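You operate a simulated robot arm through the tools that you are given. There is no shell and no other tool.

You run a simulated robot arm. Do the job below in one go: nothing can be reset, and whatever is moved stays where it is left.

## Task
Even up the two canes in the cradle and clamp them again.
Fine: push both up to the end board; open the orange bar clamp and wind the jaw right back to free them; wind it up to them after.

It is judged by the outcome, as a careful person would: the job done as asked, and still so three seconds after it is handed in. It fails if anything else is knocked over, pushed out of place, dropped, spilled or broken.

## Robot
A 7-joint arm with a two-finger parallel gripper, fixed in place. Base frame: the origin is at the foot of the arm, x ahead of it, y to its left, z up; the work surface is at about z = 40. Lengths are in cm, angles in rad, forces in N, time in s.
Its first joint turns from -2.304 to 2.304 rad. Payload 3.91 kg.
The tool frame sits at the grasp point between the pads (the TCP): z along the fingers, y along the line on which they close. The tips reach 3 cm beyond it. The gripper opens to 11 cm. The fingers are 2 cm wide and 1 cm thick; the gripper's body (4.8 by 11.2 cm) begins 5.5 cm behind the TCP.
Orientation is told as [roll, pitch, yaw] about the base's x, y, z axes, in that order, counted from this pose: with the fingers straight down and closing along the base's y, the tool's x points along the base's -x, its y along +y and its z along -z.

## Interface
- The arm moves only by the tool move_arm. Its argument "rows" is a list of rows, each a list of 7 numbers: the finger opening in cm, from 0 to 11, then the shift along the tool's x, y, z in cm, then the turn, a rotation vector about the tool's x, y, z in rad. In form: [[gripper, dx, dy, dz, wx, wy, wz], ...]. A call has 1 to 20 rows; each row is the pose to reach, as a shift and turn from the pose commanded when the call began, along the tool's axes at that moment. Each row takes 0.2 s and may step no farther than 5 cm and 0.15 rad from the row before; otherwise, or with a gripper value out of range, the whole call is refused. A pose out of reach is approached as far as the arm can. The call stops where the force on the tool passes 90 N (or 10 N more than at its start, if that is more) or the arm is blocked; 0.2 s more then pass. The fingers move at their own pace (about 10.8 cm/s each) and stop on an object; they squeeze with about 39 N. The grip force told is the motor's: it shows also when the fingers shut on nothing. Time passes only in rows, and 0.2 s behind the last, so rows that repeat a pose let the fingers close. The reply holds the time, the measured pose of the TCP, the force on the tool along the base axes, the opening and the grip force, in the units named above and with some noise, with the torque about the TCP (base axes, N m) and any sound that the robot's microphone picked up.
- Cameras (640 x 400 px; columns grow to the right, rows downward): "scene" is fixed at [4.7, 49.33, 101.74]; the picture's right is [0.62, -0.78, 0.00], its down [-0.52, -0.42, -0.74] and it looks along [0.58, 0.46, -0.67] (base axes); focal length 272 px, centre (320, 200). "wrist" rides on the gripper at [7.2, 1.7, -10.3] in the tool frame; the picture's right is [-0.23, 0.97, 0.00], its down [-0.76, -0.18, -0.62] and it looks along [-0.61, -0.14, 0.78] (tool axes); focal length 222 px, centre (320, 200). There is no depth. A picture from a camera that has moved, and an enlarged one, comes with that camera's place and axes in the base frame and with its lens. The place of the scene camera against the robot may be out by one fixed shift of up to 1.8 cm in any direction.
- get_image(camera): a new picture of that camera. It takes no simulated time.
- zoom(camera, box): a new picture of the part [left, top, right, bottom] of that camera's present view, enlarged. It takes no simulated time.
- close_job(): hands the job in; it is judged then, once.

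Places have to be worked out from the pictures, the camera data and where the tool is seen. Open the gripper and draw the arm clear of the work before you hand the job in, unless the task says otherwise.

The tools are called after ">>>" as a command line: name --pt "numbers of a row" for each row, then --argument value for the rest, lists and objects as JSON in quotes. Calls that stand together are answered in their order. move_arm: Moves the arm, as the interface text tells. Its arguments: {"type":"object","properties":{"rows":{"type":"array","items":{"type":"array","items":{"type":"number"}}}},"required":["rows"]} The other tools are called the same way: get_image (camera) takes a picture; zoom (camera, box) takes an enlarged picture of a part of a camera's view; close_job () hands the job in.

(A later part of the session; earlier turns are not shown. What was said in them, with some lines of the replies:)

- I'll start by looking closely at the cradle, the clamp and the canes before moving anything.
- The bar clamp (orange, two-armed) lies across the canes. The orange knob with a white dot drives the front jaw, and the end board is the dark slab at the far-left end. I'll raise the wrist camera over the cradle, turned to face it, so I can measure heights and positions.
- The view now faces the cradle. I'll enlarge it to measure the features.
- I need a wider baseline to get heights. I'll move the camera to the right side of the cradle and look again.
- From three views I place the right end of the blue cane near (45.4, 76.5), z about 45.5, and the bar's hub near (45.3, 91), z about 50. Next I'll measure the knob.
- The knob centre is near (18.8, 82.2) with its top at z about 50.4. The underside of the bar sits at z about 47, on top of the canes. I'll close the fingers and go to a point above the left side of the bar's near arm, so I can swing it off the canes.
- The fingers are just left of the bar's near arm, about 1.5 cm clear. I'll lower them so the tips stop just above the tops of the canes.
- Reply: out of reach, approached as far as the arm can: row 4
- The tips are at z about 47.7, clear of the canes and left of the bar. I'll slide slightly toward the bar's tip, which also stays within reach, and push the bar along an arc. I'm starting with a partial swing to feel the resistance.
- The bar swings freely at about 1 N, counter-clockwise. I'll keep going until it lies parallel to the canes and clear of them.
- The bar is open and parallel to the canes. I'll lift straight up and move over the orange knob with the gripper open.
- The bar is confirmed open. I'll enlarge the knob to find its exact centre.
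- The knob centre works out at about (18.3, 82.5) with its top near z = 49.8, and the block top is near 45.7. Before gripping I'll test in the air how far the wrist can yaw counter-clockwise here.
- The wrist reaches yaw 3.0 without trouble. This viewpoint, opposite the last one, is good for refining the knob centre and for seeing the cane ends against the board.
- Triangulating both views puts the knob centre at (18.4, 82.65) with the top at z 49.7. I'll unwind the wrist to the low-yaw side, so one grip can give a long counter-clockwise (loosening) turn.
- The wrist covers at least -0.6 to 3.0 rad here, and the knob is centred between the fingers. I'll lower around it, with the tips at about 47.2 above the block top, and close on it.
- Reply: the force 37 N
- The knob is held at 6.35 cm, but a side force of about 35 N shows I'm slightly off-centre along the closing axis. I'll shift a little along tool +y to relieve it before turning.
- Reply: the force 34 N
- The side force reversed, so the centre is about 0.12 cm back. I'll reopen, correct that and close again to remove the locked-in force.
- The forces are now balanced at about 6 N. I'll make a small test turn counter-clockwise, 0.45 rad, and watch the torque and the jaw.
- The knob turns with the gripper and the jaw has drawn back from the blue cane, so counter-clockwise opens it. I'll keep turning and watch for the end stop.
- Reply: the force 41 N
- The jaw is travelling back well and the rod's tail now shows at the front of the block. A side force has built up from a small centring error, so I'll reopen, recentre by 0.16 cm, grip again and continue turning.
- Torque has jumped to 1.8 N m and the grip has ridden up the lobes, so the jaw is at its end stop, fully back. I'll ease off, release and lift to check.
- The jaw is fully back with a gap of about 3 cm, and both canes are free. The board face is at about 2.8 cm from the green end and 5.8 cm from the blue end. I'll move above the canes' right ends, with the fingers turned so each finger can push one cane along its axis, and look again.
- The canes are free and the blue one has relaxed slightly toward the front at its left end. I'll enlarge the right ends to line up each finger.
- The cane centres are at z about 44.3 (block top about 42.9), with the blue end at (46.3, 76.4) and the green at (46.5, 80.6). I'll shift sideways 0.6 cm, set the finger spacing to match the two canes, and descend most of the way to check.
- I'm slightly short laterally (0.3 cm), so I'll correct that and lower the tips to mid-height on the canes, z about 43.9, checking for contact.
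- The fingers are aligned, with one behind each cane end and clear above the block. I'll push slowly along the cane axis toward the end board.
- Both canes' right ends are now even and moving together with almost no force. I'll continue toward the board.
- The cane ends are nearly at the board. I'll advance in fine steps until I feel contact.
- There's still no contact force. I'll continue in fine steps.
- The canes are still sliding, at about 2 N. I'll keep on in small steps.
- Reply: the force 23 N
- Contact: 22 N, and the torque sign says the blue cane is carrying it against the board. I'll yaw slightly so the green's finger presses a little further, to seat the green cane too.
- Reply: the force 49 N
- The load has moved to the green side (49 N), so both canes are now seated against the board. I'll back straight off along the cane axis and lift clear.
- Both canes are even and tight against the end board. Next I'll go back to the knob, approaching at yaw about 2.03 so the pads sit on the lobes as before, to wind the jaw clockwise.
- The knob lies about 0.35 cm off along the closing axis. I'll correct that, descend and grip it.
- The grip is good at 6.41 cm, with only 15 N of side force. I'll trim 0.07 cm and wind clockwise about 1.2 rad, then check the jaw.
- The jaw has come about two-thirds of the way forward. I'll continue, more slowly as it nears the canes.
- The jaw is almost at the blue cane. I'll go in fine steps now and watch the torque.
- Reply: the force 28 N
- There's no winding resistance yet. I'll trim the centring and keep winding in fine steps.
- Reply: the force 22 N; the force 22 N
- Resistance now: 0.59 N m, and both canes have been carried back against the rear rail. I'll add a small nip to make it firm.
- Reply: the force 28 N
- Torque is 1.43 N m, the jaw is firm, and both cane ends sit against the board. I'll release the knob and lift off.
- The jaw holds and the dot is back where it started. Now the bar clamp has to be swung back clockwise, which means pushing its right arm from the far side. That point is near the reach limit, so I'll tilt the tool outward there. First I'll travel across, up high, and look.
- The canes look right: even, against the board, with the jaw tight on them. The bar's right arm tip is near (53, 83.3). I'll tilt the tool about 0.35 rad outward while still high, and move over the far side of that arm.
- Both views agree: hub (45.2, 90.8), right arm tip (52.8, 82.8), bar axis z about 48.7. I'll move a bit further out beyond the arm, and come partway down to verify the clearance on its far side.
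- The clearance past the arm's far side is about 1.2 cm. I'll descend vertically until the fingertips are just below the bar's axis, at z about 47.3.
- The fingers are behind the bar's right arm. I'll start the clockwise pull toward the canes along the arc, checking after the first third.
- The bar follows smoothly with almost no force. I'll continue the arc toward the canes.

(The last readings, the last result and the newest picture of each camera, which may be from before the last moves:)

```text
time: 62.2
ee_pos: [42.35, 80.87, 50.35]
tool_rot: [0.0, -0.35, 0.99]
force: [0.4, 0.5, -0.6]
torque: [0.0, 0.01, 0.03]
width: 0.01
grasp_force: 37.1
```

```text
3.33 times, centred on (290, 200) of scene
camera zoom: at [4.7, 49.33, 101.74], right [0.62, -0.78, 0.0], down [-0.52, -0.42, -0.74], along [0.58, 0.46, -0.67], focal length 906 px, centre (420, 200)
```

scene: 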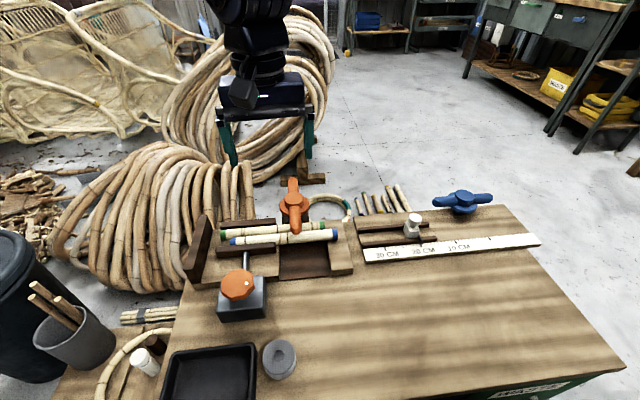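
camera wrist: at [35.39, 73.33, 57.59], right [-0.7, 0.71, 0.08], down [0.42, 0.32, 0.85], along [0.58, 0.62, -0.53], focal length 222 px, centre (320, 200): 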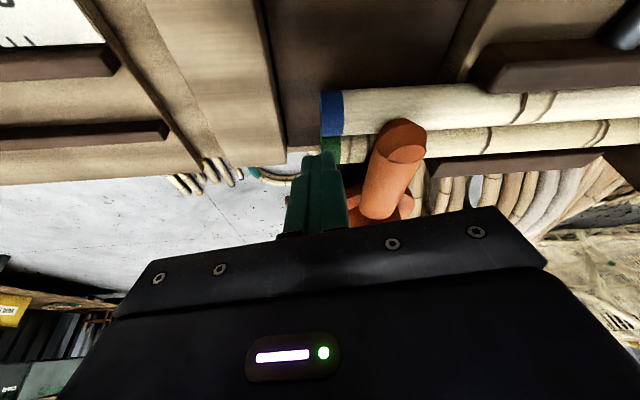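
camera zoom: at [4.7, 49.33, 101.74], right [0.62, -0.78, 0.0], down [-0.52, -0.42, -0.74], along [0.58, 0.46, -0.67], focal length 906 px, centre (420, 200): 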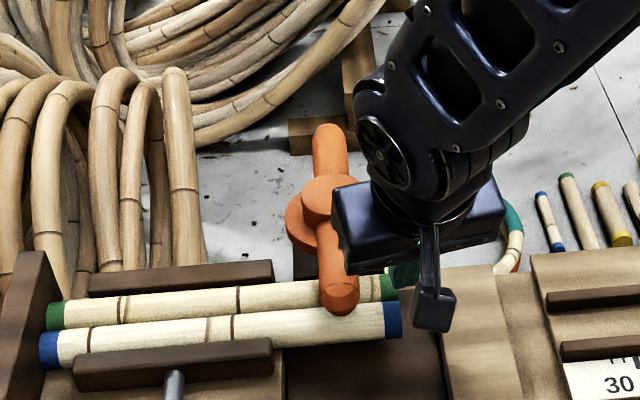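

The bar has swung ahead of the fingers and looks to be back across both canes at its original angle. I'll lift straight up, straighten the tool and check it.

>>> move_arm --pt "0 -1.03 0 -2.82 0 0 0" --pt "0 -2.4 0 -6.57 0 0 0" --pt "0 -3.77 0 -10.33 0 0 0" --pt "0 -4.5 0 -12.2 0 0.1 0" --pt "0 -4.5 0 -12.2 0 0.22 0" --pt "0 -4.5 0 -12.2 0 0.35 0" --pt "0 -4.5 0 -12.2 0 0.35 0"

>>> get_image --camera "wrist"

>>> zoom --camera "scene" --box '[210, 140, 370, 260]'

```text
time: 63.8
ee_pos: [42.24, 80.87, 63.27]
tool_rot: [0.0, 0.002, 0.992]
force: [-0.1, 0.4, -0.1]
torque: [-0.03, 0.03, -0.01]
width: 0.0
grasp_force: 37.8
```

```text
taken
camera wrist: at [36.93, 75.93, 73.65], right [-0.69, 0.72, 0.0], down [0.57, 0.54, 0.62], along [0.45, 0.43, -0.78], focal length 222 px, centre (320, 200)
```

wrist: 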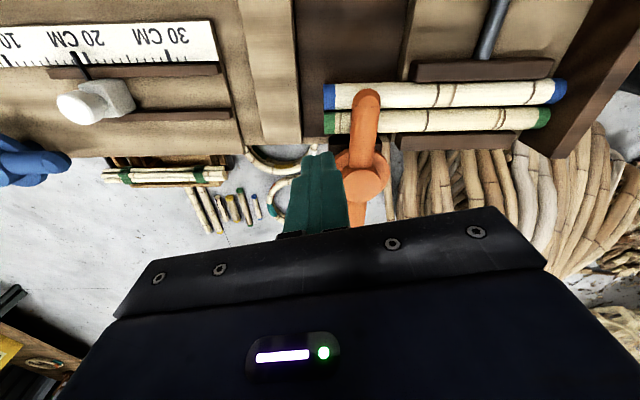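

```text
3.33 times, centred on (290, 200) of scene
camera zoom: at [4.7, 49.33, 101.74], right [0.62, -0.78, 0.0], down [-0.52, -0.42, -0.74], along [0.58, 0.46, -0.67], focal length 906 px, centre (420, 200)
```

zoom: 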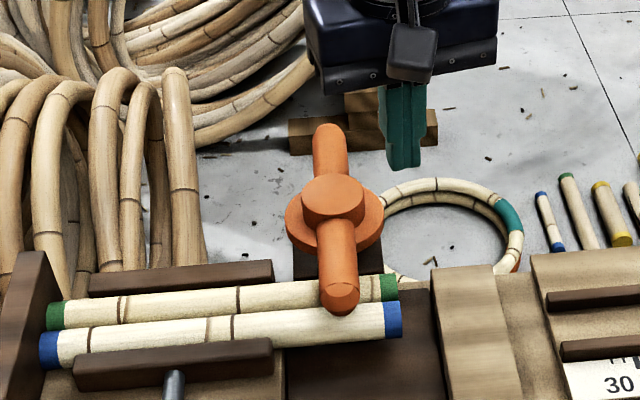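

The bar is back across both canes at its original position. I'll check closely the cane ends against the board, the jaw, and the right ends.

>>> zoom --camera "wrist" --box '[480, 50, 640, 170]'

>>> zoom --camera "wrist" --box '[300, 50, 460, 170]'

>>> zoom --camera "scene" --box '[180, 190, 320, 300]'

```text
3.33 times, centred on (560, 110) of wrist
camera zoom: at [36.93, 75.93, 73.65], right [-0.69, 0.72, 0.0], down [0.57, 0.54, 0.62], along [0.45, 0.43, -0.78], focal length 740 px, centre (-480, 500)
```

zoom: 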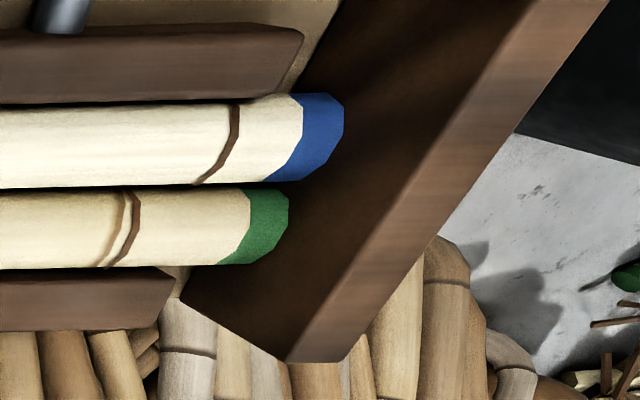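

```text
3.33 times, centred on (380, 110) of wrist
camera zoom: at [36.93, 75.93, 73.65], right [-0.69, 0.72, 0.0], down [0.57, 0.54, 0.62], along [0.45, 0.43, -0.78], focal length 740 px, centre (120, 500)
```

zoom: 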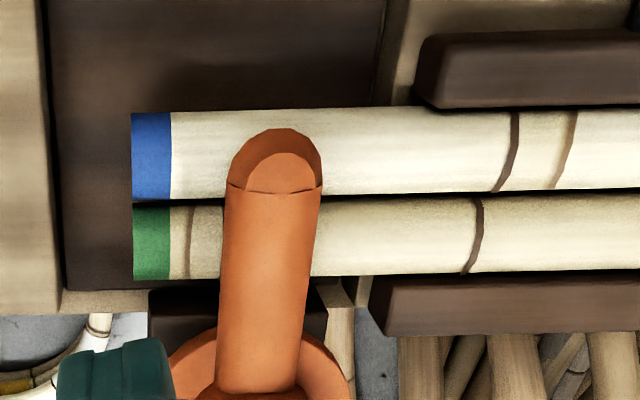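

```text
3.64 times, centred on (250, 245) of scene
camera zoom: at [4.7, 49.33, 101.74], right [0.62, -0.78, 0.0], down [-0.52, -0.42, -0.74], along [0.58, 0.46, -0.67], focal length 988 px, centre (574, 36)
```

zoom: 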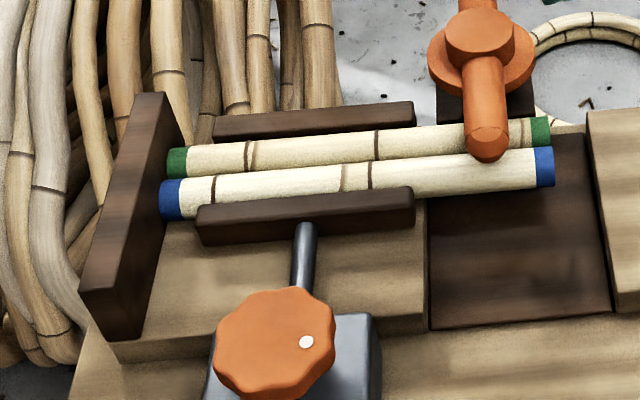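

Both canes are flush with the board and even at their right ends. The jaw is tight on them and the bar is back over them. I'll open the gripper and draw the arm well clear.

>>> move_arm --pt "0 0 0 -4 0 0 0" --pt "4 2 0.4 -8 0 0 0" --pt "8 5.5 1.0 -11 0 0 0" --pt "11 9.5 1.7 -13.5 0 0 0" --pt "11 13.5 2.4 -15.5 0 0 0" --pt "11 17.5 3.2 -16.7 0 0 0" --pt "11 17.5 3.2 -16.7 0 0 0" --pt "11 17.5 3.2 -16.7 0 0 0" --pt "11 17.5 3.2 -16.7 0 0 0" --pt "11 17.5 3.2 -16.7 0 0 0"

>>> get_image --camera "scene"

>>> get_image --camera "wrist"

>>> zoom --camera "scene" --box '[170, 160, 370, 330]'

```text
time: 66.0
ee_pos: [30.11, 68.21, 79.58]
tool_rot: [-0.001, 0.002, 0.992]
force: [0.5, 0.3, -0.3]
torque: [0.01, -0.06, 0.01]
width: 11.01
grasp_force: 0.1
```

```text
taken
```

scene: 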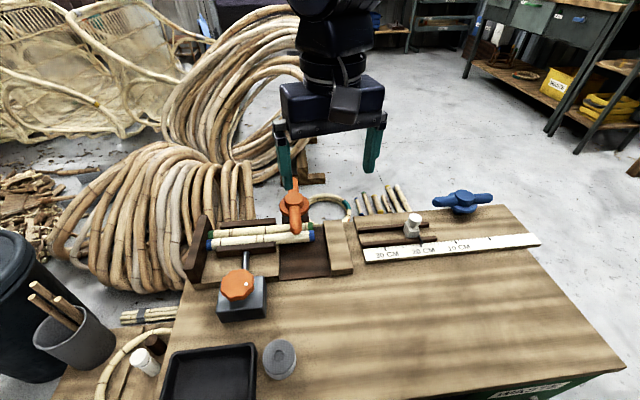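

```text
taken
camera wrist: at [24.84, 63.15, 89.96], right [-0.69, 0.72, 0.0], down [0.57, 0.54, 0.62], along [0.45, 0.43, -0.78], focal length 222 px, centre (320, 200)
```

wrist: 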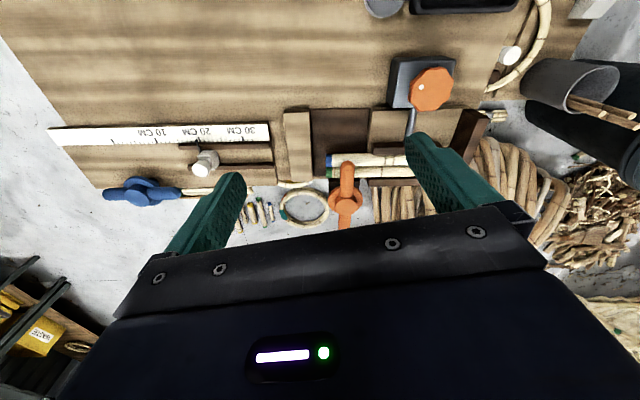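

```text
2.35 times, centred on (270, 245) of scene
camera zoom: at [4.7, 49.33, 101.74], right [0.62, -0.78, 0.0], down [-0.52, -0.42, -0.74], along [0.58, 0.46, -0.67], focal length 639 px, centre (438, 94)
```

zoom: 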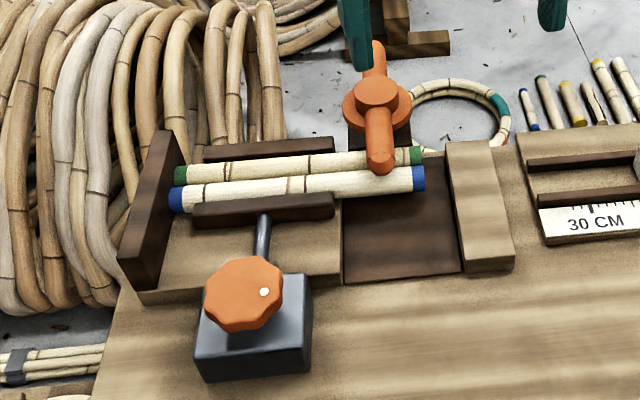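

The final pictures show both canes up against the end board with their ends even. The jaw is wound up to them, and the orange bar is back across them at its original angle. Nothing else has moved, and the arm is clear with the gripper open, so I'm handing the job in.

>>> close_job

```text
The job is handed in.
```

The two canes are evened up and clamped again, and the job is handed in.

- **Canes:** both are pushed up against the end board, and each was felt to touch it. Their right-hand ends are now level.
- **Jaw:** it was wound right back to its stop to free the canes, then wound up to them until the knob was firm (about 1.4 N m).
- **Orange bar clamp:** it was swung open first and is now back across both canes at the angle it started at.

In the last pictures nothing else on the bench had moved. The gripper is open and the arm is drawn clear.
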